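You operate a simulated robot arm through the tools that you are given. There is no shell and no other tool. Be economical: measure what you need, move in short steps, check, and stop when the job is done.

The job below is to be done with a simulated two-armed robot. You get a single attempt, and the scene is never put back.

Task
Shake cinnamon and sugar over the couscous and cover it again.
Fine: two shakes of cinnamon, two of sugar; meanwhile the cover stands beside the red mat on the long bench side; shakers back. Set down upright: cinnamon shaker, sugar shaker.

It is judged by the outcome, as a careful person would: the job done as asked, and still so three seconds after it is handed in. It fails if anything else is knocked over, pushed out of place, dropped, spilled or broken. A push-on lid holds only when it is set on centred and level and pressed home; a screw cap is set on level and turned clockwise until tight.

Robot
Two 6-joint arms with two-finger parallel grippers on one trunk, on a base that drives. Base frame: it is fixed to the floor where the robot stands at the start and does not move with it; the origin is under the middle of the robot, x ahead of it, y to its left, z up; the surface under the hand at the start is at about z = 0.65. Lengths are in m, angles in rad, forces in N, time in s.
The left shoulder is at the start at [0.06, 0.187, 1.072], the right one opposite. With the tool pointing down near the work surface each hand reaches from about 0.1 to 0.58 m from the robot's upright axis, wherever it stands, measured 20 degrees to its own side. Payload 1.57 kg a hand.
Tool frame (each hand has its own): the origin (TCP) lies between the finger pads and is the grasp point; the fingertips stand 0.03 m ahead of it; z points along the fingers, y is the line along which they close. Largest opening 0.11 m; finger width 0.024, thickness 0.012; the body of the gripper, 0.048 by 0.112 m, starts 0.078 m behind the TCP.
Orientation is told as [roll, pitch, yaw] about the base's x, y, z axes, in that order, counted from this pose: with the fingers straight down and closing along the base's y, the tool's x points along the base's -x, its y along +y and its z along -z.

Tools
- The arms move only by the tool jog_arm. It takes "left_commands", "right_commands" or both (then of equal length, played together; a hand with none holds still); each is a list of rows, each a list of 3 entries, a list of its own where there are three numbers: the opening in per cent of the stroke, from 0 (shut) to 100 (fully open), then the shift along the tool's x, y, z in m, then the turn, a rotation vector about the tool's x, y, z in rad. In form: [[claw, [tx, ty, tz], [wx, wy, wz]], ...]. A call has 1 to 20 rows; each row is the pose to reach, as a shift and turn from the pose commanded when the call began, along the tool's axes at that moment. Rows are played at 5 a second. More than 0.05 m and 0.15 rad between two rows, or a gripper value outside its range, and nothing of the call is played. Where a pose cannot be reached the arm comes as near as it can. A force on the tool above 40 N (or 10 N above the force at the start of the call, whichever is more), or a blocked arm, ends the call early, and 0.2 s more pass. Each finger travels about 0.153 m/s and halts on what it meets, pressing with about 23 N; the grip force reading is that of the motor and also rises with nothing between the fingers. The clock runs only during rows and for 0.2 s after the last one: add rows that repeat a pose to give the fingers time. It gives the time, the measured TCP pose, the force on the tool (base axes), the opening and the grip force at its end, in the units of the frame above (readings bear some noise), with the torque about the TCP (base axes, N m) and any sound that the robot's microphone picked up.
- Cameras (640 x 400 px; columns grow to the right, rows downward): "scene" is now at [0.0112, -0.0042, 1.6015]; the picture's right is [-0.04, -1.00, 0.00], its down [-0.83, 0.04, -0.56] and it looks along [0.56, -0.02, -0.83] (base axes); focal length 247 px, centre (320, 200). "left" rides on the left gripper at [0.07, -0.016, -0.141] in its tool frame; the picture's right is [0.23, 0.97, 0.00], its down [-0.85, 0.20, -0.48] and it looks along [-0.47, 0.11, 0.88] (tool axes); focal length 222 px, centre (320, 200). "right" rides on the right gripper at [0.07, 0.016, -0.141] in its tool frame; the picture's right is [-0.23, 0.97, 0.00], its down [-0.86, -0.20, -0.48] and it looks along [-0.47, -0.11, 0.88] (tool axes); focal length 222 px, centre (320, 200).
- get_image(camera): a new picture of that camera. No time passes.
- raise_lower(by): slides the trunk up (or, below 0, down) by that many m; the arms and the scene camera ride with it, the base frame stays. It gives what a move gives, with no picture.
- drive_base(legs): drives the robot by 1 to 6 legs, each [ahead, left, turn to the left] in m, m and rad, along the robot's own axes; the way and the turn of a leg run together, so that a leg with both is an arc; at most 1.5 m and 3.142 rad a leg. The arms and the cameras ride along, it lands a little off, and it stops where it bumps. It gives what a move gives.
- head_to(pan, tilt): turns the head with the scene camera to pan (to the left, within 1.501 rad either way) and tilt (down, from -0.506 to 1.204), counted from straight ahead of the robot. It gives what a move gives.
- probe_pixels(camera, pixels): for up to 12 pixels [column, row] of the newest picture of that camera ("zoom" is the newest enlarged one), the place [x, y, z] in the base frame of the surface seen there, good to about 0.002 m. No time passes.
- inspect(camera, box): a new picture of the part [left, top, right, bottom] of that camera's present view, enlarged. No time passes.
- hand_in(): hands the job in; it is judged then, once.

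Go step by step. Measure first, check grasps and placings, and put right what went wrong. The budget is 80 turns and 58 pictures, counting those below and the enlarged ones. Unless the task says otherwise, let go and move clear before handing in.

The tools are called after ">>>" as name(argument=value, ...) on one line, values as JSON. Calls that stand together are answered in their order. jog_arm: Moves the arms, as the interface text tells. Its arguments: {"type":"object","properties":{"left_commands":{"type":"array","items":{"type":"array"}},"right_commands":{"type":"array","items":{"type":"array"}}},"required":[]} The other tools are called the same way: raise_lower (by) slides the trunk up or down; drive_base (legs) drives the base; head_to (pan, tilt) turns the head that bears the scene camera; get_image (camera) takes a picture; probe_pixels (camera, pixels) gives the place of the surface under pixels of a picture; inspect (camera, box) takes an enlarged picture of a part of a camera's view; hand_in () hands the job in.

At the start:

```text
time: 0.0
left_tool_pos: [0.4616, 0.2477, 1.0509]
left_tool_rot: [0.0, 0.001, 0.002]
left_contact_force: [-0.2, 0.3, 0.2]
left_moment: [0.01, -0.03, 0.02]
left_grip_width: 0.1098
left_grasp_force: 0.1
right_tool_pos: [0.4284, -0.1863, 1.0454]
right_tool_rot: [-0.001, 0.001, 0.0]
right_contact_force: [-0.3, 0.3, 0.8]
right_moment: [0.01, 0.0, -0.02]
right_grip_width: 0.1102
right_grasp_force: 0.1
trunk travel left (down, up): [-0.7, 0.29]
robot x, y, heading: [0.001, -0.0005, -0.005]
head pan, tilt: [-0.044, 0.977]
```

scene: 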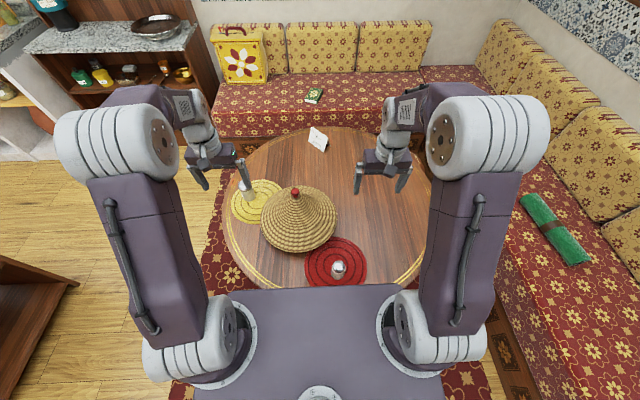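
right: 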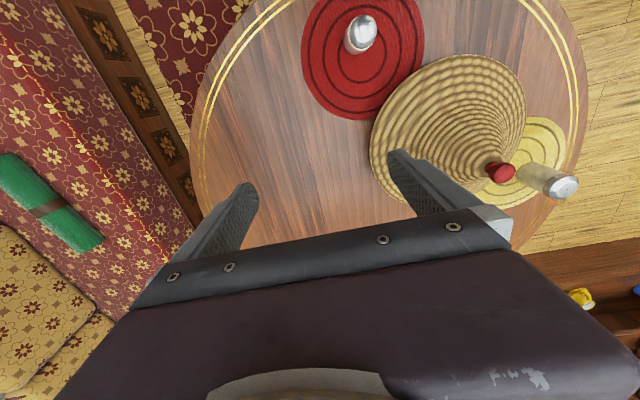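
left: 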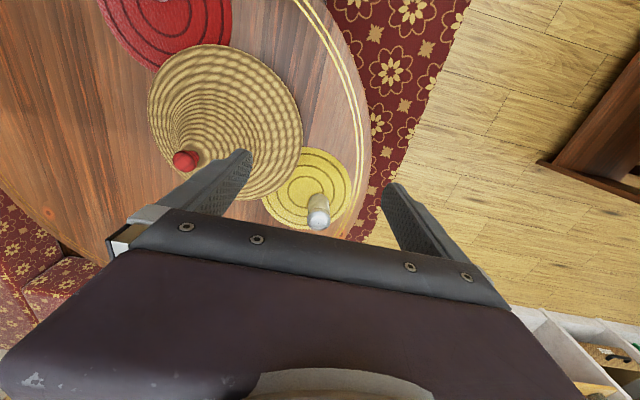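

The scene shows the woven cover at about (300,218), a shaker on the yellow mat (247,190) and one on the red mat (338,268), plus a card at (318,140). I'll look at them closer.

>>> inspect(camera="scene", box=[210, 120, 440, 300])

>>> inspect(camera="scene", box=[290, 120, 350, 160])

>>> probe_pixels(camera="scene", pixels=[[295, 191], [300, 215], [298, 249], [262, 225], [337, 215], [338, 266], [338, 278], [312, 265], [365, 262], [246, 188], [275, 195], [400, 220]])

```text
2.22 times, centred on (325, 210) of scene
```

zoom: 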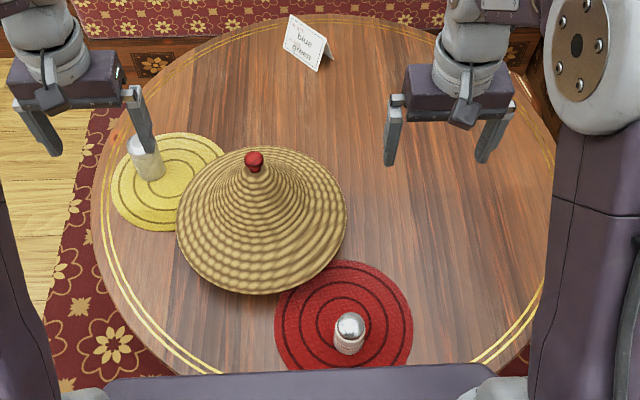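

```text
10.00 times, centred on (320, 140) of scene
```

zoom: 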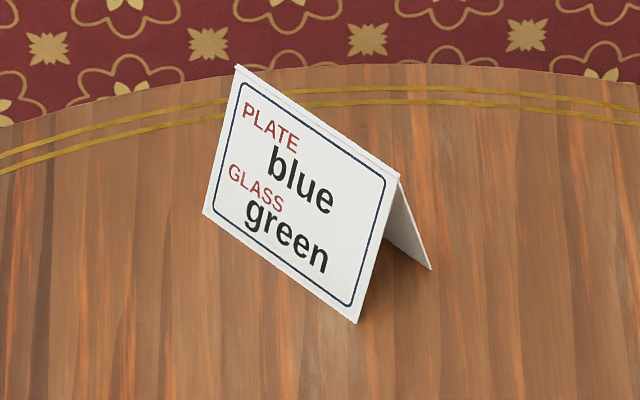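

```text
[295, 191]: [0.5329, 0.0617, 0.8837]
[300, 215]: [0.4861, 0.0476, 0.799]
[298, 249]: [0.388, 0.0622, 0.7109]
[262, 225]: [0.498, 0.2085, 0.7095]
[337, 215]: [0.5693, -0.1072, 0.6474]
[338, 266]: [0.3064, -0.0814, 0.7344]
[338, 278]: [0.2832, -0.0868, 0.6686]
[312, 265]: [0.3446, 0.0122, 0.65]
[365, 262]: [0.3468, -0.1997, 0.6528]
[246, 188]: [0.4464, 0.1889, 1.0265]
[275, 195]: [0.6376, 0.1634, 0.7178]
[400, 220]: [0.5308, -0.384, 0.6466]
```

The card at (318,140) is unrelated place-card text. I'll look around to identify which bench is the long one and what the shakers look like.

>>> head_to(pan=-0.9, tilt=0.6)

>>> get_image(camera="scene")

>>> inspect(camera="right", box=[300, 0, 420, 75])

>>> inspect(camera="left", box=[250, 140, 378, 220])

```text
time: 1.2
left_tool_pos: [0.4611, 0.2487, 1.0509]
left_tool_rot: [0.0, 0.0, -0.001]
left_contact_force: [-0.3, 0.0, 1.1]
left_moment: [-0.03, 0.01, 0.0]
left_grip_width: 0.1105
left_grasp_force: 0.1
right_tool_pos: [0.4301, -0.1854, 1.0453]
right_tool_rot: [0.001, 0.0, 0.001]
right_contact_force: [-0.2, -0.4, 0.3]
right_moment: [0.01, 0.01, -0.01]
right_grip_width: 0.1099
right_grasp_force: 0.1
trunk travel left (down, up): [-0.7, 0.29]
robot x, y, heading: [-0.0003, 0.0035, 0.002]
head pan, tilt: [-0.901, 0.6]
```

```text
52 pictures are left
```

scene: 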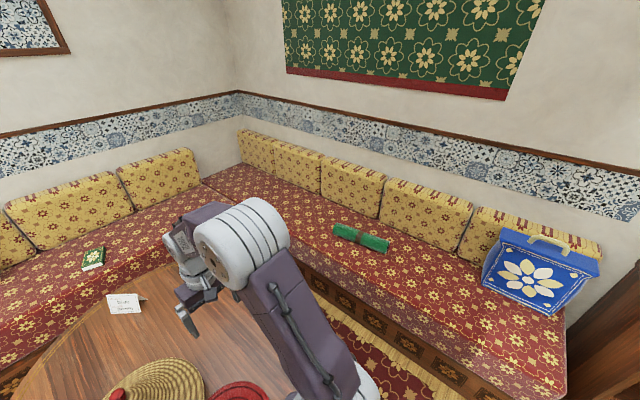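

```text
5.33 times, centred on (360, 38) of right
```

zoom: 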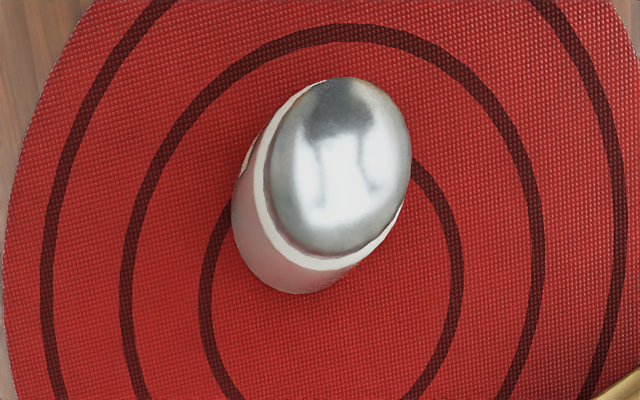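

```text
5.00 times, centred on (314, 180) of left
```

zoom: 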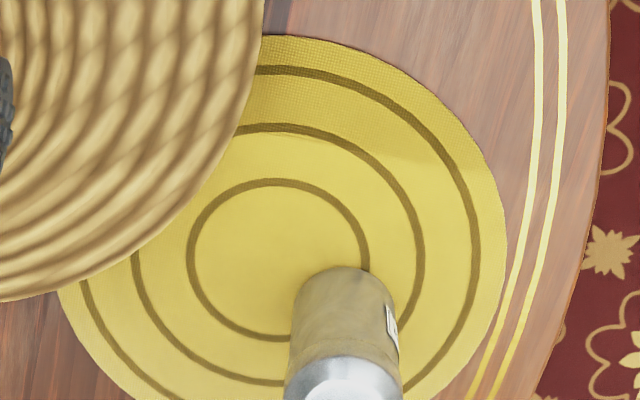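

The right-hand wall bench (5 cushions) is the long one, so the cover goes on the -y side of the red mat. Now I'll measure mats, table edge and shakers from the hand cameras.

>>> head_to(pan=0, tilt=0.95)

>>> get_image(camera="right")

>>> probe_pixels(camera="right", pixels=[[304, 50], [420, 50], [360, 116], [385, 12], [352, 50], [362, 25], [205, 70], [196, 140], [500, 172], [373, 150], [522, 85], [450, 58]])

>>> get_image(camera="left")

>>> probe_pixels(camera="left", pixels=[[264, 200], [349, 180], [310, 148], [318, 218], [318, 200], [155, 95], [225, 47], [301, 130], [262, 195], [185, 158], [365, 150], [330, 235]])

```text
time: 2.4
left_tool_pos: [0.4606, 0.2492, 1.0499]
left_tool_rot: [0.0, 0.0, -0.001]
left_contact_force: [-0.3, -0.4, 0.1]
left_moment: [0.0, -0.01, 0.01]
left_grip_width: 0.11
left_grasp_force: 0.1
right_tool_pos: [0.4304, -0.1868, 1.045]
right_tool_rot: [0.0, 0.002, -0.001]
right_contact_force: [0.5, 0.3, 1.2]
right_moment: [0.01, -0.02, 0.0]
right_grip_width: 0.1102
right_grasp_force: 0.1
trunk travel left (down, up): [-0.7, 0.29]
robot x, y, heading: [-0.0018, 0.0008, -0.001]
head pan, tilt: [0.0, 0.949]
```

```text
49 pictures are left
```

right: 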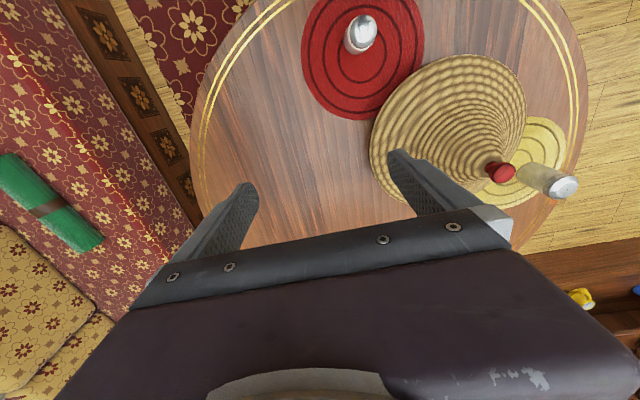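

```text
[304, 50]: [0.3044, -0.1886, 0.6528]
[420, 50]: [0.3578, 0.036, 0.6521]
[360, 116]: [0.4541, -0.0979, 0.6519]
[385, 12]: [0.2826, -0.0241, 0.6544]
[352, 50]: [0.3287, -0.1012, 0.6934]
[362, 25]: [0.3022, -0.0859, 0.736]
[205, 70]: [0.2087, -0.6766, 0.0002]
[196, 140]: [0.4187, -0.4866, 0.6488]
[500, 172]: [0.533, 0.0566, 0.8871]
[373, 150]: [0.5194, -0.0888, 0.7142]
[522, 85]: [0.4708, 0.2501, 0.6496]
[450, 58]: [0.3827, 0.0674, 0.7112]
```

```text
48 pictures are left
```

left: 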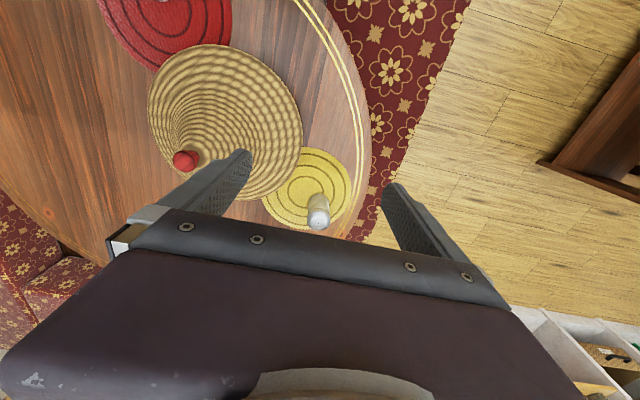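

```text
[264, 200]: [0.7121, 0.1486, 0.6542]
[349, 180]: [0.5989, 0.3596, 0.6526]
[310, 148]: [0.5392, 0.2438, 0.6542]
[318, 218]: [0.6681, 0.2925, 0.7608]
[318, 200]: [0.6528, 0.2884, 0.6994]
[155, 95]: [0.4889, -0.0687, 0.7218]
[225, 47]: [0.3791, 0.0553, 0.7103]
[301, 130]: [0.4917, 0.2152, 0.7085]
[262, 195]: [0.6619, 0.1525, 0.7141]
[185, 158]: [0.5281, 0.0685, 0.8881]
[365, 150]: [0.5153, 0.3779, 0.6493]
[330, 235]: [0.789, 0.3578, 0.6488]
```

Cover centre ≈ (0.53,0.06), radius ≈0.155; red mat centre ≈ (0.33,-0.08), r≈0.12; table edge at (196,140) ≈ (0.42,-0.49). I'll zoom on the knob and red shaker for exact measurements.

>>> inspect(camera="left", box=[153, 138, 217, 178])

>>> probe_pixels(camera="zoom", pixels=[[230, 200], [320, 120], [320, 200], [430, 200], [320, 280], [320, 340], [400, 280], [500, 130], [480, 50]])

>>> get_image(camera="scene")

>>> probe_pixels(camera="scene", pixels=[[295, 185], [310, 185], [318, 250], [270, 225], [337, 215], [345, 128], [430, 200], [430, 230], [420, 260]])

```text
10.00 times, centred on (185, 158) of left
```

zoom: 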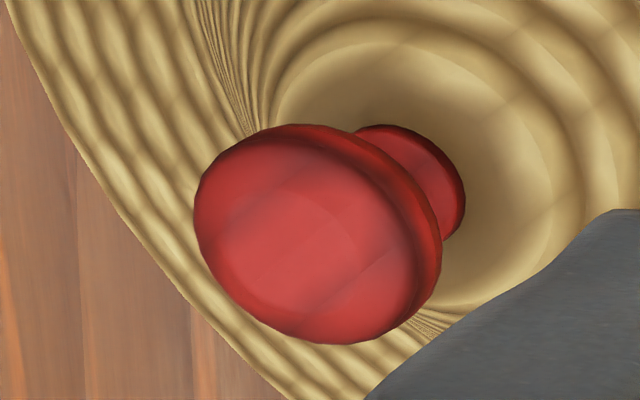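

```text
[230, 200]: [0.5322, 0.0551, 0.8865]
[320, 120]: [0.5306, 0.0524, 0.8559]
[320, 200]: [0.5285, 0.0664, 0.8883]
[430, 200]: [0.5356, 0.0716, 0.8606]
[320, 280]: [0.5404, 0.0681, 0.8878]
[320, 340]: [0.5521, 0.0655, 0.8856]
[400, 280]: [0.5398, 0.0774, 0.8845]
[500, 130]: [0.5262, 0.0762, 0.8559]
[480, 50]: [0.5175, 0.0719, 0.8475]
```

```text
46 pictures are left
```

scene: 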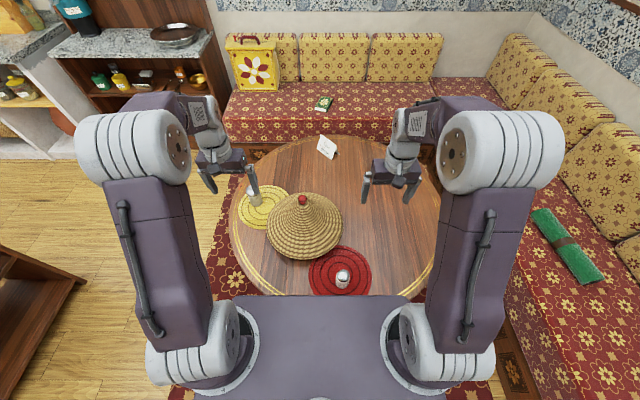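

```text
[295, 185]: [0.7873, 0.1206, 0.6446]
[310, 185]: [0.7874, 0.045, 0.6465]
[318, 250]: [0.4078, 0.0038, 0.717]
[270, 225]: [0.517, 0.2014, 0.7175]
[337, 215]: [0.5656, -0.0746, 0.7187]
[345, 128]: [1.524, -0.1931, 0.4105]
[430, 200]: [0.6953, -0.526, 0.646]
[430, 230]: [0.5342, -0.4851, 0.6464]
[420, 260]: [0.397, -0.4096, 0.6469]
```

The knob is at about (0.536,0.066), top z≈0.888, ~25 mm wide. I'll move the left hand aside and bring the right hand above the knob.

>>> jog_arm(left_commands=[[100, [0.01, 0.015, 0], [0, 0, 0]], [100, [0.02, 0.03, 0], [0, 0, 0]], [100, [0.03, 0.05, 0], [0, 0, 0]], [100, [0.04, 0.07, 0], [0, 0, 0]], [100, [0.05, 0.09, 0], [0, 0, 0]], [100, [0.06, 0.1, 0], [0, 0, 0]], [100, [0.06, 0.1, 0], [0, 0, 0]], [100, [0.06, 0.1, 0], [0, 0, 0]]], right_commands=[[60, [-0.015, 0.036, 0], [0, 0, 0]], [60, [-0.03, 0.072, 0], [0, 0, 0]], [60, [-0.045, 0.108, 0], [0, 0, 0]], [60, [-0.06, 0.144, 0], [0, 0, 0]], [60, [-0.075, 0.18, 0], [0, 0, 0]], [60, [-0.09, 0.216, 0], [0, 0, 0]], [60, [-0.106, 0.253, 0], [0, 0, 0]], [60, [-0.106, 0.253, 0], [0, 0, 0]]])

>>> get_image(camera="right")

```text
time: 4.2
left_tool_pos: [0.3986, 0.3472, 1.0507]
left_tool_rot: [0.001, -0.002, 0.0]
left_contact_force: [-0.1, 0.0, -0.2]
left_moment: [0.02, -0.01, -0.03]
left_grip_width: 0.1099
left_grasp_force: 0.1
right_tool_pos: [0.5263, 0.0605, 1.0426]
right_tool_rot: [0.0, 0.001, 0.0]
right_contact_force: [0.6, -1.2, 0.3]
right_moment: [-0.01, -0.05, -0.01]
right_grip_width: 0.0661
right_grasp_force: 0.0
right hand out of reach, approached as far as the arm can: row 7, 8
trunk travel left (down, up): [-0.7, 0.29]
robot x, y, heading: [-0.0041, 0.0004, -0.001]
head pan, tilt: [0.0, 0.949]
```

```text
45 pictures are left
```

right: 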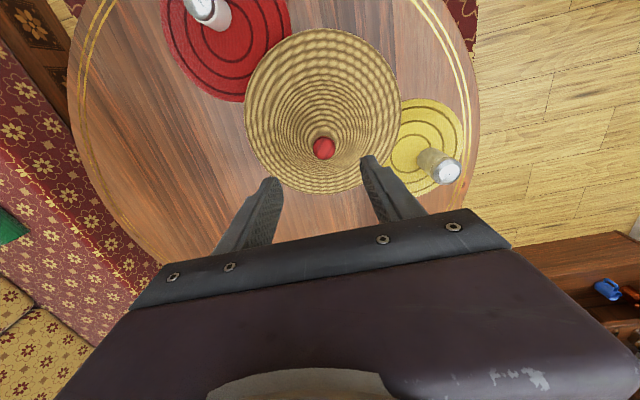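

The right hand is at its reach limit at this height; the knob is at (323,148). I'll raise the trunk so the lower-held hand reaches farther, then approach.

>>> raise_lower(by=0.12)

>>> probe_pixels(camera="right", pixels=[[323, 148], [318, 148], [328, 148], [323, 143], [323, 153], [246, 110], [400, 110], [322, 29], [320, 193]])

>>> jog_arm(right_commands=[[60, [0, 0, 0.04], [0, 0, 0]], [60, [0, 0, 0.08], [0, 0, 0]], [60, [-0.004, 0.002, 0.12], [0, 0, 0]], [60, [-0.01, 0.005, 0.16], [0, 0, 0]], [60, [-0.01, 0.005, 0.2], [0, 0, 0]], [60, [-0.01, 0.005, 0.22], [0, 0, 0]], [60, [-0.01, 0.005, 0.22], [0, 0, 0]]])

>>> get_image(camera="right")

```text
time: 5.7
left_tool_pos: [0.3995, 0.3476, 1.1694]
left_tool_rot: [0.001, 0.0, -0.001]
left_contact_force: [0.6, -0.2, 0.0]
left_moment: [-0.02, -0.04, -0.05]
left_grip_width: 0.11
left_grasp_force: 0.1
right_tool_pos: [0.5267, 0.0608, 1.1617]
right_tool_rot: [0.0, 0.0, 0.0]
right_contact_force: [-1.5, 0.7, -0.7]
right_moment: [0.02, 0.01, 0.02]
right_grip_width: 0.0661
right_grasp_force: 0.1
trunk travel left (down, up): [-0.82, 0.17]
robot x, y, heading: [0.0032, -0.0015, 0.001]
head pan, tilt: [0.0, 0.949]
```

```text
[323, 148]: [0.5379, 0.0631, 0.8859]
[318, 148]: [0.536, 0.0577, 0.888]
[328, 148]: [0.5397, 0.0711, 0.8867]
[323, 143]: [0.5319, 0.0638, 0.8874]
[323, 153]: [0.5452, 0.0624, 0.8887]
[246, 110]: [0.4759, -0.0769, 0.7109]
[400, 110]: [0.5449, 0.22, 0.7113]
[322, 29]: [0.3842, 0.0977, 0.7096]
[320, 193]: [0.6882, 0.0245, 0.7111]
```

```text
time: 7.3
left_tool_pos: [0.3999, 0.3481, 1.17]
left_tool_rot: [0.001, 0.0, 0.0]
left_contact_force: [-0.3, -1.0, -0.2]
left_moment: [0.04, -0.03, 0.0]
left_grip_width: 0.11
left_grasp_force: 0.1
right_tool_pos: [0.5293, 0.0629, 0.9424]
right_tool_rot: [0.001, 0.0, 0.0]
right_contact_force: [0.7, -0.1, 0.0]
right_moment: [-0.01, 0.01, 0.02]
right_grip_width: 0.066
right_grasp_force: 0.0
right hand out of reach, approached as far as the arm can: row 5, 6, 7
trunk travel left (down, up): [-0.82, 0.17]
robot x, y, heading: [-0.002, 0.0008, 0.001]
head pan, tilt: [0.0, 0.949]
```

```text
44 pictures are left
```

right: 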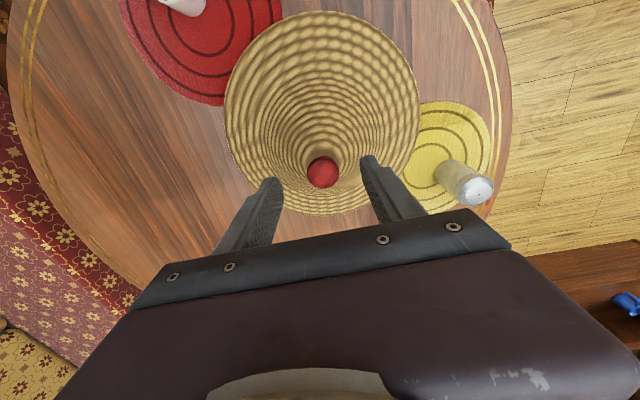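

Knob centre is (0.538,0.063); the arm is ~1 cm short. Driving left 0.10 m brings the right shoulder closer, and still lets it reach the place by the mat.

>>> drive_base(legs=[[0, 0.1, 0]])

```text
time: 8.4
left_tool_pos: [0.3998, 0.4452, 1.1711]
left_tool_rot: [0.003, 0.0, 0.001]
left_contact_force: [0.9, -0.2, 0.5]
left_moment: [0.0, -0.01, 0.05]
left_grip_width: 0.1099
left_grasp_force: 0.1
right_tool_pos: [0.5287, 0.1621, 0.9443]
right_tool_rot: [0.003, 0.0, -0.001]
right_contact_force: [1.1, 0.3, 0.4]
right_moment: [0.03, 0.0, 0.0]
right_grip_width: 0.0659
right_grasp_force: 0.1
trunk travel left (down, up): [-0.82, 0.17]
robot x, y, heading: [0.0011, 0.0977, 0.002]
head pan, tilt: [0.0, 0.949]
```

Now I move above the knob at about z 0.93 and check.

>>> jog_arm(right_commands=[[60, [-0.002, -0.035, 0], [0, 0, 0]], [60, [-0.005, -0.07, 0], [0, 0, 0]], [60, [-0.009, -0.099, 0], [0, 0, 0]], [60, [-0.009, -0.099, 0.01], [0, 0, 0]], [60, [-0.009, -0.099, 0.01], [0, 0, 0]]])

>>> get_image(camera="right")

>>> probe_pixels(camera="right", pixels=[[323, 172], [316, 172], [330, 172], [323, 165], [323, 180]])

```text
time: 9.6
left_tool_pos: [0.4007, 0.4472, 1.1703]
left_tool_rot: [0.0, 0.0, 0.0]
left_contact_force: [0.9, 0.5, 0.0]
left_moment: [-0.04, -0.02, 0.01]
left_grip_width: 0.1102
left_grasp_force: 0.0
right_tool_pos: [0.5622, 0.0699, 0.9323]
right_tool_rot: [0.001, 0.0, -0.001]
right_contact_force: [0.0, 0.6, -0.1]
right_moment: [0.01, -0.02, -0.02]
right_grip_width: 0.066
right_grasp_force: 0.1
right hand out of reach, approached as far as the arm can: row 1, 2, 3, 4, 5
trunk travel left (down, up): [-0.82, 0.17]
robot x, y, heading: [-0.001, 0.0994, 0.003]
head pan, tilt: [0.0, 0.949]
```

```text
43 pictures are left
```

right: 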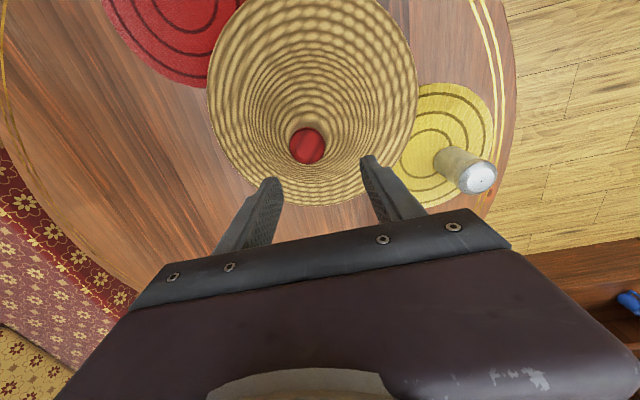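

```text
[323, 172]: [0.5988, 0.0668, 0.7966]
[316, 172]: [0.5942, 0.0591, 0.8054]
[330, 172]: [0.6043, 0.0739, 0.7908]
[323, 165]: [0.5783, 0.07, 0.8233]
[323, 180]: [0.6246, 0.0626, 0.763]
```

The hand is now at (0.562,0.070), so I'll come back by 24 mm in x and 7 mm in y.

>>> jog_arm(right_commands=[[60, [0.012, -0.004, 0], [0, 0, 0]], [60, [0.024, -0.007, 0], [0, 0, 0]], [60, [0.024, -0.007, 0], [0, 0, 0]]])

>>> get_image(camera="right")

>>> probe_pixels(camera="right", pixels=[[320, 172], [308, 172], [332, 172], [320, 162], [320, 182]])

```text
time: 10.4
left_tool_pos: [0.4, 0.4475, 1.1692]
left_tool_rot: [0.003, 0.0, 0.0]
left_contact_force: [0.7, 0.3, -0.1]
left_moment: [0.04, 0.01, -0.01]
left_grip_width: 0.1098
left_grasp_force: 0.0
right_tool_pos: [0.5595, 0.0707, 0.9294]
right_tool_rot: [0.0, 0.002, -0.001]
right_contact_force: [0.1, 0.3, -0.7]
right_moment: [-0.03, -0.01, 0.0]
right_grip_width: 0.0659
right_grasp_force: 0.0
right hand out of reach, approached as far as the arm can: row 1, 2, 3
trunk travel left (down, up): [-0.82, 0.17]
robot x, y, heading: [-0.0009, 0.106, -0.001]
head pan, tilt: [0.0, 0.949]
```

```text
42 pictures are left
```

right: 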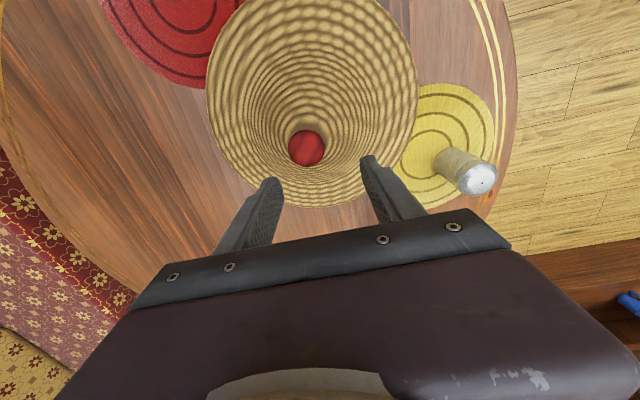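

```text
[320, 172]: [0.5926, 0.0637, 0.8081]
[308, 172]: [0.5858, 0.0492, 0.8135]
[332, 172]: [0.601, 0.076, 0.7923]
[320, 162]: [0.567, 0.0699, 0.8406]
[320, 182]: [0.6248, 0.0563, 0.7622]
```

Still clamped at the reach limit, so the commanded pose lies further out; I'll back off more.

>>> jog_arm(right_commands=[[60, [0.015, -0.004, 0], [0, 0, 0]], [60, [0.03, -0.007, 0], [0, 0, 0]], [60, [0.03, -0.007, 0], [0, 0, 0]]])

```text
time: 11.2
left_tool_pos: [0.3992, 0.4463, 1.1708]
left_tool_rot: [-0.001, 0.002, 0.0]
left_contact_force: [-0.7, 0.0, 0.2]
left_moment: [0.0, 0.03, -0.02]
left_grip_width: 0.11
left_grasp_force: 0.0
right_tool_pos: [0.5573, 0.0717, 0.9239]
right_tool_rot: [-0.001, 0.001, 0.001]
right_contact_force: [-0.6, -0.3, -0.6]
right_moment: [-0.05, -0.04, 0.02]
right_grip_width: 0.0659
right_grasp_force: 0.0
right hand out of reach, approached as far as the arm can: row 1, 2, 3
trunk travel left (down, up): [-0.82, 0.17]
robot x, y, heading: [0.0016, 0.0998, -0.0]
head pan, tilt: [0.0, 0.949]
```

Readings barely change, so I'll make a larger retreat (back and up) to re-establish a reachable commanded pose.

>>> jog_arm(right_commands=[[60, [0.03, -0.01, -0.02], [0, 0, 0]], [60, [0.06, -0.02, -0.04], [0, 0, 0]], [60, [0.09, -0.04, -0.06], [0, 0, 0]], [60, [0.12, -0.06, -0.06], [0, 0, 0]], [60, [0.12, -0.06, -0.06], [0, 0, 0]]])

```text
time: 12.4
left_tool_pos: [0.4002, 0.4467, 1.1716]
left_tool_rot: [0.001, 0.0, 0.0]
left_contact_force: [0.3, -0.2, 1.0]
left_moment: [0.04, -0.01, 0.03]
left_grip_width: 0.1102
left_grasp_force: 0.1
right_tool_pos: [0.5652, 0.0643, 0.9465]
right_tool_rot: [-0.001, 0.001, -0.001]
right_contact_force: [-0.2, 0.1, -0.1]
right_moment: [0.0, 0.01, -0.03]
right_grip_width: 0.066
right_grasp_force: 0.1
right hand out of reach, approached as far as the arm can: row 1, 2, 3, 4, 5
trunk travel left (down, up): [-0.82, 0.17]
robot x, y, heading: [0.0014, 0.0978, -0.0]
head pan, tilt: [0.0, 0.949]
```

The arm seems stuck near full stretch. I'll try a large upward and sideways move (away from the cover) to free it.

>>> jog_arm(right_commands=[[60, [0, -0.03, -0.03], [0, 0, 0]], [60, [0, -0.06, -0.06], [0, 0, 0]], [60, [0, -0.09, -0.09], [0, 0, 0]], [60, [0, -0.12, -0.12], [0, 0, 0]], [60, [0, -0.15, -0.12], [0, 0, 0]], [60, [0, -0.18, -0.12], [0, 0, 0]], [60, [0, -0.18, -0.12], [0, 0, 0]]])

>>> get_image(camera="scene")

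```text
time: 14.0
left_tool_pos: [0.4005, 0.4481, 1.1717]
left_tool_rot: [0.0, -0.002, 0.0]
left_contact_force: [-0.4, -0.1, -0.4]
left_moment: [0.01, -0.01, -0.01]
left_grip_width: 0.1099
left_grasp_force: 0.0
right_tool_pos: [0.5971, -0.1116, 1.0689]
right_tool_rot: [0.002, 0.002, -0.001]
right_contact_force: [-0.3, 0.2, -0.3]
right_moment: [-0.01, -0.02, 0.05]
right_grip_width: 0.0661
right_grasp_force: 0.1
right hand out of reach, approached as far as the arm can: row 1, 2, 3, 4, 5, 6, 7
trunk travel left (down, up): [-0.82, 0.17]
robot x, y, heading: [0.0009, 0.1006, 0.004]
head pan, tilt: [0.0, 0.949]
```

```text
41 pictures are left
```

scene: 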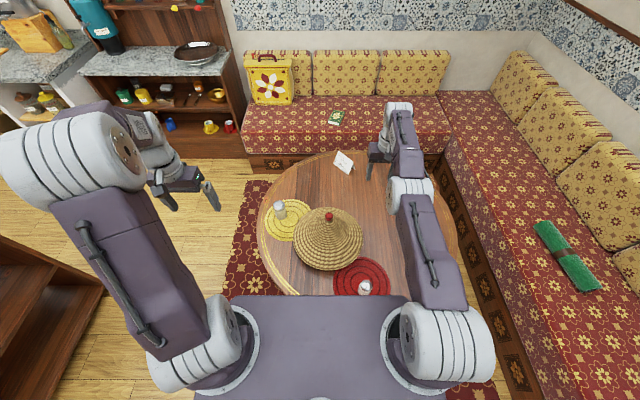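

The picture shows the right arm nearly straight (singular), so purely inward commands have no effect. I'll combine a larger retreat with a pitch of the tool to bend the elbow, up here in free air.

>>> jog_arm(right_commands=[[60, [0.04, -0.01, -0.02], [0, -0.1, 0]], [60, [0.08, -0.02, -0.04], [0, -0.2, 0]], [60, [0.12, -0.03, -0.06], [0, -0.3, 0]], [60, [0.16, -0.04, -0.06], [0, -0.4, 0]], [60, [0.2, -0.05, -0.06], [0, -0.5, 0]], [60, [0.24, -0.05, -0.06], [0, -0.6, 0]], [60, [0.24, -0.05, -0.06], [0, -0.6, 0]]])

```text
time: 15.6
left_tool_pos: [0.3902, 0.4425, 1.1757]
left_tool_rot: [0.005, -0.009, 0.0]
left_contact_force: [-0.1, -0.8, 0.6]
left_moment: [0.05, -0.07, -0.04]
left_grip_width: 0.1099
left_grasp_force: 0.0
right_tool_pos: [0.4466, -0.3079, 1.4587]
right_tool_rot: [0.083, -0.451, 0.007]
right_contact_force: [-1.3, -0.7, 0.6]
right_moment: [0.05, -0.14, 0.05]
right_grip_width: 0.066
right_grasp_force: 0.0
right hand out of reach, approached as far as the arm can: row 1, 2, 3, 4, 5, 6, 7
trunk travel left (down, up): [-0.82, 0.17]
robot x, y, heading: [0.0025, 0.1004, -0.002]
head pan, tilt: [0.0, 0.949]
```

The arm moved up and is unfolding; I'll hold and read where it settles.

>>> jog_arm(right_commands=[[60, [0, 0, 0], [0, 0, 0]], [60, [0, 0, 0], [0, 0, 0]], [60, [0, 0, 0], [0, 0, 0]]])

>>> get_image(camera="scene")

```text
time: 16.4
left_tool_pos: [0.402, 0.4489, 1.1695]
left_tool_rot: [0.0, -0.001, -0.001]
left_contact_force: [0.2, 0.2, 0.3]
left_moment: [0.01, 0.05, 0.03]
left_grip_width: 0.11
left_grasp_force: 0.1
right_tool_pos: [0.4617, -0.3004, 1.4558]
right_tool_rot: [0.079, -0.439, 0.008]
right_contact_force: [0.6, -0.6, 0.5]
right_moment: [0.0, 0.02, 0.01]
right_grip_width: 0.0662
right_grasp_force: 0.2
trunk travel left (down, up): [-0.82, 0.17]
robot x, y, heading: [-0.0029, 0.1007, 0.001]
head pan, tilt: [0.0, 0.949]
```

```text
40 pictures are left
```

scene: 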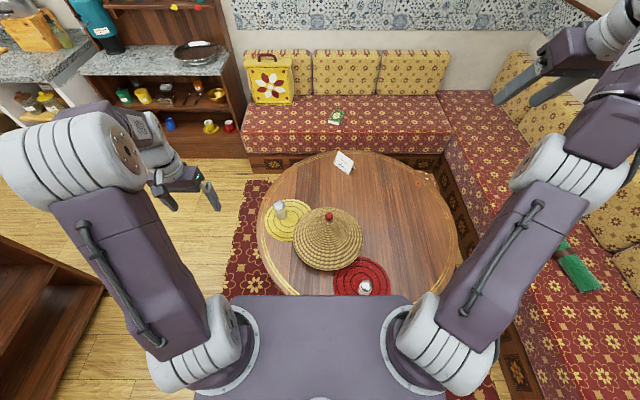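

The commanded pose resets to the reached one (hold was accepted). Now I bring the right hand back toward a bent, tool-down posture.

>>> jog_arm(right_commands=[[60, [0.026, 0.017, 0.024], [0.013, 0.073, 0]], [60, [0.053, 0.033, 0.049], [0.027, 0.147, 0]], [60, [0.079, 0.05, 0.073], [0.04, 0.22, 0]], [60, [0.105, 0.067, 0.098], [0.053, 0.293, 0]], [60, [0.132, 0.083, 0.122], [0.067, 0.367, 0]], [60, [0.158, 0.1, 0.147], [0.08, 0.44, 0]], [60, [0.158, 0.1, 0.147], [0.08, 0.44, 0]]])

```text
time: 18.0
left_tool_pos: [0.3993, 0.4471, 1.171]
left_tool_rot: [0.001, -0.002, 0.0]
left_contact_force: [0.0, -0.1, -0.6]
left_moment: [0.03, 0.05, 0.04]
left_grip_width: 0.11
left_grasp_force: 0.1
right_tool_pos: [0.5161, -0.2407, 1.2885]
right_tool_rot: [-0.003, 0.0, 0.021]
right_contact_force: [0.4, 0.0, 0.6]
right_moment: [0.01, 0.0, 0.0]
right_grip_width: 0.0658
right_grasp_force: 0.0
right hand out of reach, approached as far as the arm can: row 1, 2, 3, 4, 5, 6, 7
trunk travel left (down, up): [-0.82, 0.17]
robot x, y, heading: [-0.0019, 0.1019, 0.001]
head pan, tilt: [0.0, 0.949]
```

Still straight. I'll command a much deeper inward target with many rows so the solver gets off the singular pose.

>>> jog_arm(right_commands=[[60, [0.03, 0.01, 0.015], [0, 0, 0]], [60, [0.06, 0.02, 0.03], [0, 0, 0]], [60, [0.09, 0.03, 0.045], [0, 0, 0]], [60, [0.12, 0.04, 0.06], [0, 0, 0]], [60, [0.15, 0.05, 0.075], [0, 0, 0]], [60, [0.18, 0.06, 0.09], [0, 0, 0]], [60, [0.21, 0.07, 0.105], [0, 0, 0]], [60, [0.24, 0.08, 0.12], [0, 0, 0]], [60, [0.27, 0.09, 0.12], [0, 0, 0]], [60, [0.27, 0.09, 0.12], [0, 0, 0]], [60, [0.27, 0.09, 0.12], [0, 0, 0]]])

>>> get_image(camera="scene")

```text
time: 20.4
left_tool_pos: [0.4, 0.4474, 1.1714]
left_tool_rot: [-0.001, -0.001, -0.001]
left_contact_force: [0.1, -0.7, -0.8]
left_moment: [0.01, -0.01, 0.01]
left_grip_width: 0.1099
left_grasp_force: 0.1
right_tool_pos: [0.5171, -0.2417, 1.289]
right_tool_rot: [-0.005, 0.001, 0.022]
right_contact_force: [0.1, 0.0, -0.1]
right_moment: [0.03, -0.03, 0.01]
right_grip_width: 0.0661
right_grasp_force: 0.0
right hand out of reach, approached as far as the arm can: row 1, 2, 3, 4, 5, 6, 7, 8, 9, 10, 11
trunk travel left (down, up): [-0.82, 0.17]
robot x, y, heading: [-0.002, 0.1023, 0.001]
head pan, tilt: [0.0, 0.949]
```

```text
39 pictures are left
```

scene: 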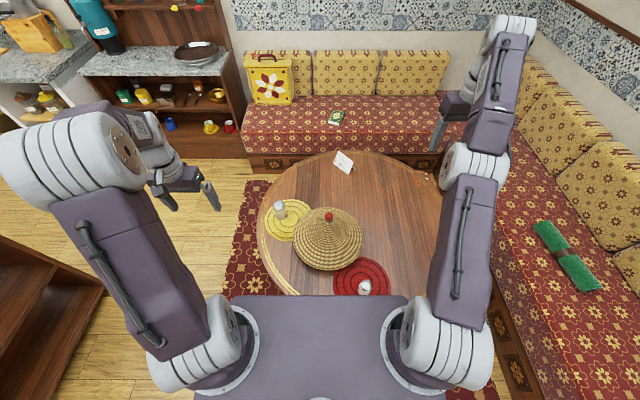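

My inward commands were almost purely radial. A straight-down move is tangential here (wrist above shoulder) and should bend the elbow the right way.

>>> jog_arm(right_commands=[[60, [0.01, 0, 0.045], [0, 0, 0]], [60, [0.02, 0, 0.09], [0, 0, 0]], [60, [0.04, 0, 0.13], [0, 0, 0]], [60, [0.06, 0, 0.16], [0, 0, 0]], [60, [0.08, 0, 0.16], [0, 0, 0]], [60, [0.1, 0.02, 0.16], [0, 0, 0]], [60, [0.1, 0.02, 0.16], [0, 0, 0]]])

```text
time: 22.0
left_tool_pos: [0.4006, 0.4474, 1.1708]
left_tool_rot: [0.002, 0.001, -0.001]
left_contact_force: [0.3, -0.7, 0.3]
left_moment: [-0.01, -0.02, 0.02]
left_grip_width: 0.1098
left_grasp_force: 0.0
right_tool_pos: [0.5178, -0.2412, 1.2883]
right_tool_rot: [-0.005, 0.001, 0.022]
right_contact_force: [-0.2, -0.2, -0.7]
right_moment: [0.04, 0.04, 0.0]
right_grip_width: 0.0662
right_grasp_force: 0.1
right hand out of reach, approached as far as the arm can: row 1, 2, 3, 4, 5, 6, 7
trunk travel left (down, up): [-0.82, 0.17]
robot x, y, heading: [0.0018, 0.1014, 0.003]
head pan, tilt: [0.0, 0.949]
```

No motion at all; translation is refused from this straight pose. A pitch change did move it before, so I'll try a pure pitch with a downward component.

>>> jog_arm(right_commands=[[60, [0, 0, 0], [0, -0.14, 0]], [60, [0, 0, 0], [0, -0.28, 0]], [60, [0, 0, 0], [0, -0.42, 0]], [60, [0, 0, 0], [0, -0.56, 0]], [60, [0, 0, 0], [0, -0.7, 0]], [60, [0, 0, 0], [0, -0.84, 0]], [60, [0, 0, 0], [0, -0.98, 0]], [60, [0, 0, 0], [0, -1.12, 0]], [60, [0, 0, 0], [0, -1.12, 0]]])

>>> get_image(camera="scene")

```text
time: 24.0
left_tool_pos: [0.4007, 0.4467, 1.1699]
left_tool_rot: [0.001, 0.0, -0.001]
left_contact_force: [0.0, -0.4, -1.1]
left_moment: [-0.03, 0.0, 0.02]
left_grip_width: 0.1102
left_grasp_force: 0.1
right_tool_pos: [0.3173, -0.3892, 1.5706]
right_tool_rot: [0.103, -0.974, 0.049]
right_contact_force: [-0.3, -0.1, -0.5]
right_moment: [0.01, -0.01, 0.02]
right_grip_width: 0.0661
right_grasp_force: 0.1
right hand out of reach, approached as far as the arm can: row 1, 2, 3, 4, 5, 6, 7, 8, 9
trunk travel left (down, up): [-0.82, 0.17]
robot x, y, heading: [-0.0014, 0.1007, -0.002]
head pan, tilt: [0.0, 0.949]
```

```text
38 pictures are left
```

scene: 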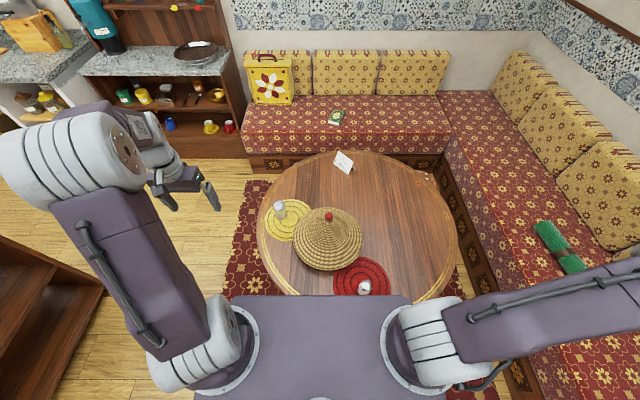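

The arm swung out to the right and up. I'll try to bring it down from there while keeping the pitch.

>>> jog_arm(right_commands=[[60, [0.027, 0.012, 0.026], [0, 0, 0]], [60, [0.055, 0.025, 0.052], [0, 0, 0]], [60, [0.082, 0.037, 0.079], [0, 0, 0]], [60, [0.11, 0.05, 0.105], [0, 0, 0]], [60, [0.137, 0.062, 0.131], [0, 0, 0]], [60, [0.164, 0.075, 0.157], [0, 0, 0]], [60, [0.19, 0.087, 0.184], [0, 0, 0]], [60, [0.219, 0.1, 0.21], [0, 0, 0]], [60, [0.219, 0.1, 0.21], [0, 0, 0]]])

>>> get_image(camera="scene")

```text
time: 26.0
left_tool_pos: [0.4008, 0.4467, 1.1704]
left_tool_rot: [-0.001, 0.0, 0.0]
left_contact_force: [0.2, 0.9, 0.0]
left_moment: [0.01, 0.02, -0.04]
left_grip_width: 0.1099
left_grasp_force: 0.0
right_tool_pos: [0.318, -0.3908, 1.5717]
right_tool_rot: [0.103, -0.973, 0.047]
right_contact_force: [0.5, -0.7, -0.7]
right_moment: [0.01, -0.01, 0.0]
right_grip_width: 0.0661
right_grasp_force: 0.1
right hand out of reach, approached as far as the arm can: row 1, 2, 3, 4, 5, 6, 7, 8, 9
trunk travel left (down, up): [-0.82, 0.17]
robot x, y, heading: [0.0001, 0.0986, -0.002]
head pan, tilt: [0.0, 0.949]
```

```text
37 pictures are left
```

scene: 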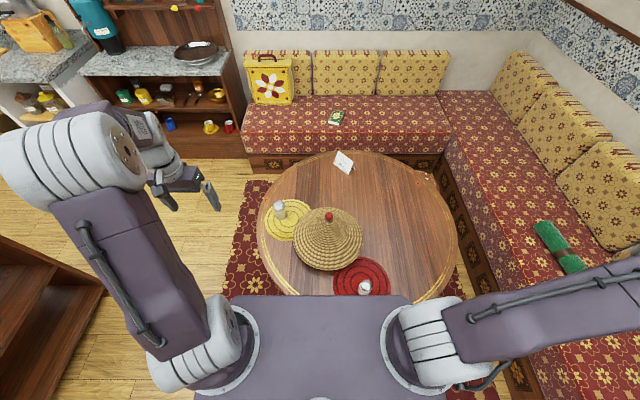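

The arm is exactly straight; the elbow must be bent forearm-down. I'll command a motion equal to rotating the hand downward about the elbow axis (position and orientation together), so the solver has a consistent bent solution.

>>> jog_arm(right_commands=[[60, [0.022, -0.0186, 0.022], [-0.0725, 0.0455, 0.1106]], [60, [0.047, -0.033, 0.044], [-0.145, 0.091, 0.221]], [60, [0.0745, -0.043, 0.066], [-0.2175, 0.1365, 0.332]], [60, [0.104, -0.048, 0.087], [-0.29, 0.182, 0.442]], [60, [0.104, -0.048, 0.087], [-0.29, 0.182, 0.442]]])

```text
time: 27.2
left_tool_pos: [0.4017, 0.4472, 1.1698]
left_tool_rot: [0.0, 0.0, 0.0]
left_contact_force: [0.0, -0.1, 1.2]
left_moment: [0.05, 0.02, -0.01]
left_grip_width: 0.1101
left_grasp_force: 0.0
right_tool_pos: [0.3331, -0.4201, 1.4318]
right_tool_rot: [0.744, -0.619, -0.423]
right_contact_force: [0.3, 0.1, -0.3]
right_moment: [0.01, -0.01, 0.04]
right_grip_width: 0.066
right_grasp_force: 0.0
right hand out of reach, approached as far as the arm can: row 1, 2, 3, 4, 5
trunk travel left (down, up): [-0.82, 0.17]
robot x, y, heading: [-0.0015, 0.1012, 0.0]
head pan, tilt: [0.0, 0.949]
```

The hand followed the elbow rotation. Now I test a downward/inward translation from here.

>>> jog_arm(right_commands=[[60, [0.025, -0.004, 0.027], [0, 0, 0]], [60, [0.05, -0.009, 0.055], [0, 0, 0]], [60, [0.075, -0.0135, 0.082], [0, 0, 0]], [60, [0.075, -0.0135, 0.082], [0, 0, 0]]])

>>> get_image(camera="scene")

```text
time: 28.2
left_tool_pos: [0.3996, 0.4477, 1.1699]
left_tool_rot: [-0.002, -0.001, 0.0]
left_contact_force: [-0.7, 0.4, 0.0]
left_moment: [-0.02, -0.03, -0.01]
left_grip_width: 0.11
left_grasp_force: 0.0
right_tool_pos: [0.3308, -0.368, 1.3328]
right_tool_rot: [0.743, -0.619, -0.419]
right_contact_force: [-0.3, 0.8, 0.2]
right_moment: [0.0, 0.01, 0.0]
right_grip_width: 0.066
right_grasp_force: 0.0
trunk travel left (down, up): [-0.82, 0.17]
robot x, y, heading: [0.0018, 0.1, 0.0]
head pan, tilt: [0.0, 0.949]
```

```text
36 pictures are left
```

scene: 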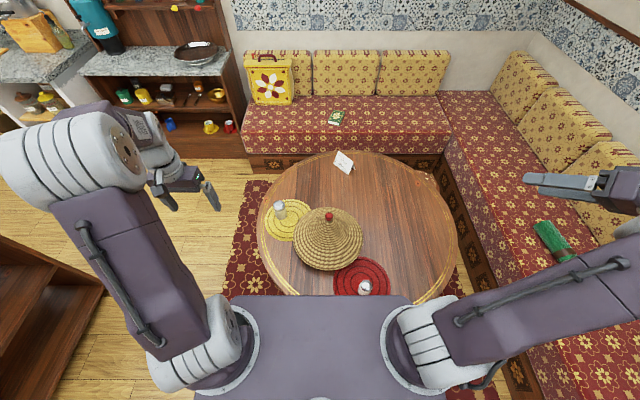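

It's freed. Now I return the right hand to the tool-down orientation near (0.40,-0.17,1.20).

>>> jog_arm(right_commands=[[60, [0.013, 0.013, 0.03], [0.083, 0.104, -0.023]], [60, [0.026, 0.026, 0.061], [0.165, 0.208, -0.046]], [60, [0.039, 0.039, 0.091], [0.248, 0.312, -0.069]], [60, [0.051, 0.051, 0.122], [0.331, 0.415, -0.093]], [60, [0.064, 0.064, 0.152], [0.414, 0.519, -0.116]], [60, [0.077, 0.077, 0.183], [0.496, 0.623, -0.139]], [60, [0.09, 0.09, 0.213], [0.579, 0.727, -0.162]], [60, [0.09, 0.09, 0.213], [0.579, 0.727, -0.162]]])

```text
time: 30.0
left_tool_pos: [0.4, 0.4468, 1.1709]
left_tool_rot: [0.001, -0.002, 0.0]
left_contact_force: [-0.2, 0.2, 0.6]
left_moment: [0.0, -0.03, 0.04]
left_grip_width: 0.1098
left_grasp_force: 0.1
right_tool_pos: [0.4013, -0.1685, 1.2022]
right_tool_rot: [-0.001, -0.001, 0.002]
right_contact_force: [-0.5, 0.0, -1.0]
right_moment: [0.0, -0.04, -0.01]
right_grip_width: 0.0659
right_grasp_force: 0.0
trunk travel left (down, up): [-0.82, 0.17]
robot x, y, heading: [0.0, 0.1006, -0.001]
head pan, tilt: [0.0, 0.949]
```

Right arm recovered in a good pose. Before approaching again I want more margin, so I check how far the robot body front is from the table (plate edge near row 298).

>>> probe_pixels(camera="scene", pixels=[[320, 300], [320, 310], [320, 293], [260, 300], [390, 300], [430, 297], [365, 285], [290, 290]])

```text
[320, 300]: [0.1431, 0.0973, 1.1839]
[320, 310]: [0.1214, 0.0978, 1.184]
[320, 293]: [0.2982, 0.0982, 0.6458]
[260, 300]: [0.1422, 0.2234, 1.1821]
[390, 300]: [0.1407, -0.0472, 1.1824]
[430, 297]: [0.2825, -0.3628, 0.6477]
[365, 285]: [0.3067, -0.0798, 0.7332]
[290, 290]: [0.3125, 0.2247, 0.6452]
```

Plate front is at x≈0.145, so I avoid driving forward. Instead I shift left 0.06 and lower the trunk 0.06 for reach margin at the knob; the cover will later be carried partly by driving.

>>> drive_base(legs=[[0, 0.06, 0]])

>>> raise_lower(by=-0.06)

```text
time: 31.0
left_tool_pos: [0.4014, 0.5011, 1.1737]
left_tool_rot: [0.007, 0.0, 0.0]
left_contact_force: [0.4, 0.1, 0.5]
left_moment: [0.08, -0.02, -0.03]
left_grip_width: 0.1102
left_grasp_force: 0.1
right_tool_pos: [0.4006, -0.1179, 1.1998]
right_tool_rot: [0.004, -0.001, 0.0]
right_contact_force: [0.0, -0.4, -0.2]
right_moment: [0.11, 0.02, 0.02]
right_grip_width: 0.0661
right_grasp_force: 0.0
trunk travel left (down, up): [-0.82, 0.17]
robot x, y, heading: [-0.001, 0.16, -0.002]
head pan, tilt: [0.0, 0.949]
```

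```text
time: 32.0
left_tool_pos: [0.3994, 0.5065, 1.1108]
left_tool_rot: [-0.001, -0.002, 0.0]
left_contact_force: [-0.2, 0.5, 0.0]
left_moment: [0.0, 0.01, 0.0]
left_grip_width: 0.1101
left_grasp_force: 0.1
right_tool_pos: [0.4008, -0.1104, 1.1417]
right_tool_rot: [-0.001, -0.001, 0.0]
right_contact_force: [0.3, -1.3, 0.0]
right_moment: [0.05, -0.01, -0.01]
right_grip_width: 0.0661
right_grasp_force: 0.0
trunk travel left (down, up): [-0.76, 0.23]
robot x, y, heading: [0.0004, 0.1591, 0.002]
head pan, tilt: [0.0, 0.949]
```

Now to above the knob: shift x +0.137, y +0.174, then down to z≈0.93.

>>> jog_arm(right_commands=[[60, [-0.027, 0.035, 0], [0, 0, 0]], [60, [-0.055, 0.07, 0], [0, 0, 0]], [60, [-0.082, 0.105, 0], [0, 0, 0]], [60, [-0.11, 0.14, 0], [0, 0, 0]], [60, [-0.137, 0.174, 0], [0, 0, 0]], [60, [-0.137, 0.174, 0.04], [0, 0, 0]], [60, [-0.137, 0.174, 0.08], [0, 0, 0]], [60, [-0.137, 0.174, 0.12], [0, 0, 0]], [60, [-0.137, 0.174, 0.16], [0, 0, 0]], [60, [-0.137, 0.174, 0.2], [0, 0, 0]], [60, [-0.137, 0.174, 0.2], [0, 0, 0]]])

>>> get_image(camera="right")

>>> probe_pixels(camera="right", pixels=[[323, 172], [312, 172], [334, 172], [323, 164], [323, 180]])

```text
time: 34.4
left_tool_pos: [0.3991, 0.5068, 1.1105]
left_tool_rot: [0.001, -0.002, 0.0]
left_contact_force: [0.3, 0.4, 0.7]
left_moment: [0.0, 0.02, 0.0]
left_grip_width: 0.1101
left_grasp_force: 0.0
right_tool_pos: [0.5361, 0.0644, 0.941]
right_tool_rot: [0.001, 0.0, 0.0]
right_contact_force: [-0.2, -0.5, -0.5]
right_moment: [-0.02, 0.04, 0.02]
right_grip_width: 0.066
right_grasp_force: 0.1
trunk travel left (down, up): [-0.76, 0.23]
robot x, y, heading: [0.0014, 0.1591, -0.001]
head pan, tilt: [0.0, 0.949]
```

```text
35 pictures are left
```

right: 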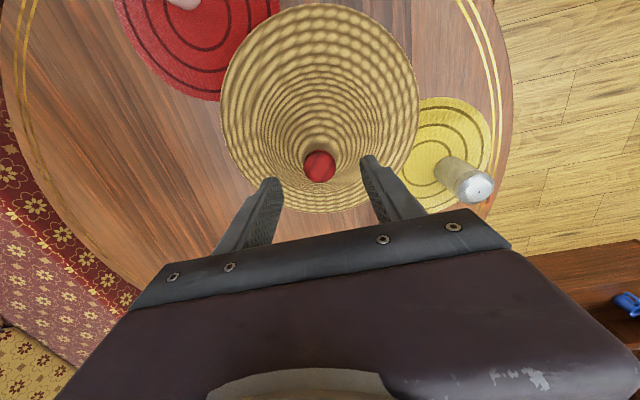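

```text
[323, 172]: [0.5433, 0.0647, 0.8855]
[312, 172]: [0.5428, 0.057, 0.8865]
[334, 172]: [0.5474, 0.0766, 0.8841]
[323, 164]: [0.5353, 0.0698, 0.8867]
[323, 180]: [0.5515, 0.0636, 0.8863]
```

The knob at (319,166) is centred on (0.537,0.064), right under the hand. I descend to z≈0.882 and close on it.

>>> jog_arm(right_commands=[[60, [-0.001, 0, 0.03], [0, 0, 0]], [60, [-0.001, 0, 0.05], [0, 0, 0]], [60, [-0.001, 0, 0.059], [0, 0, 0]], [40, [-0.001, 0, 0.059], [0, 0, 0]], [15, [-0.001, 0, 0.059], [0, 0, 0]], [0, [-0.001, 0, 0.059], [0, 0, 0]], [0, [-0.001, 0, 0.059], [0, 0, 0]], [0, [-0.001, 0, 0.059], [0, 0, 0]]])

>>> get_image(camera="right")

```text
time: 36.2
left_tool_pos: [0.3994, 0.5066, 1.1119]
left_tool_rot: [0.0, -0.001, 0.0]
left_contact_force: [0.4, 0.6, -0.4]
left_moment: [0.0, 0.02, 0.02]
left_grip_width: 0.1103
left_grasp_force: 0.1
right_tool_pos: [0.5382, 0.0643, 0.8839]
right_tool_rot: [0.001, -0.003, 0.001]
right_contact_force: [3.6, -3.7, 16.6]
right_moment: [-0.04, -0.1, 0.21]
right_grip_width: 0.0448
right_grasp_force: 22.8
trunk travel left (down, up): [-0.76, 0.23]
robot x, y, heading: [0.0001, 0.1577, 0.002]
head pan, tilt: [0.0, 0.949]
```

```text
34 pictures are left
```

right: 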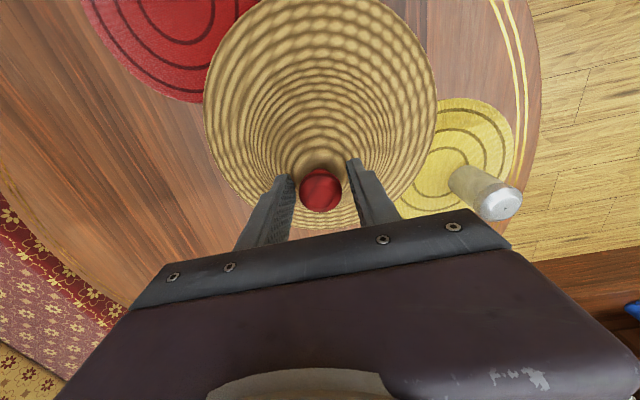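

The width of 0.045 m means the fingertips closed on the cone shoulder, not the knob. I open, rise 13 mm and close again on the knob.

>>> jog_arm(right_commands=[[50, [0, 0, 0], [0, 0, 0]], [50, [0, 0, -0.007], [0, 0, 0]], [50, [0, 0, -0.013], [0, 0, 0]], [30, [0, 0, -0.013], [0, 0, 0]], [15, [0, 0, -0.013], [0, 0, 0]], [0, [0, 0, -0.013], [0, 0, 0]], [0, [0, 0, -0.013], [0, 0, 0]], [0, [0, 0, -0.013], [0, 0, 0]]])

>>> inspect(camera="right", box=[240, 140, 400, 240])

```text
time: 38.0
left_tool_pos: [0.3996, 0.5067, 1.1108]
left_tool_rot: [-0.002, -0.001, 0.0]
left_contact_force: [0.4, 0.2, 0.2]
left_moment: [-0.01, 0.0, -0.03]
left_grip_width: 0.11
left_grasp_force: 0.2
right_tool_pos: [0.5379, 0.0635, 0.8938]
right_tool_rot: [-0.001, 0.0, 0.002]
right_contact_force: [-0.1, -0.4, 0.8]
right_moment: [0.02, 0.0, 0.03]
right_grip_width: 0.0314
right_grasp_force: 22.7
trunk travel left (down, up): [-0.76, 0.23]
robot x, y, heading: [-0.0033, 0.1613, 0.002]
head pan, tilt: [0.0, 0.949]
```

```text
4.00 times, centred on (320, 190) of right
```

zoom: 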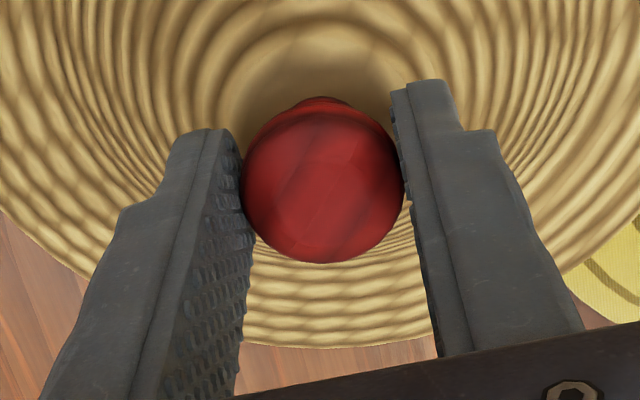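

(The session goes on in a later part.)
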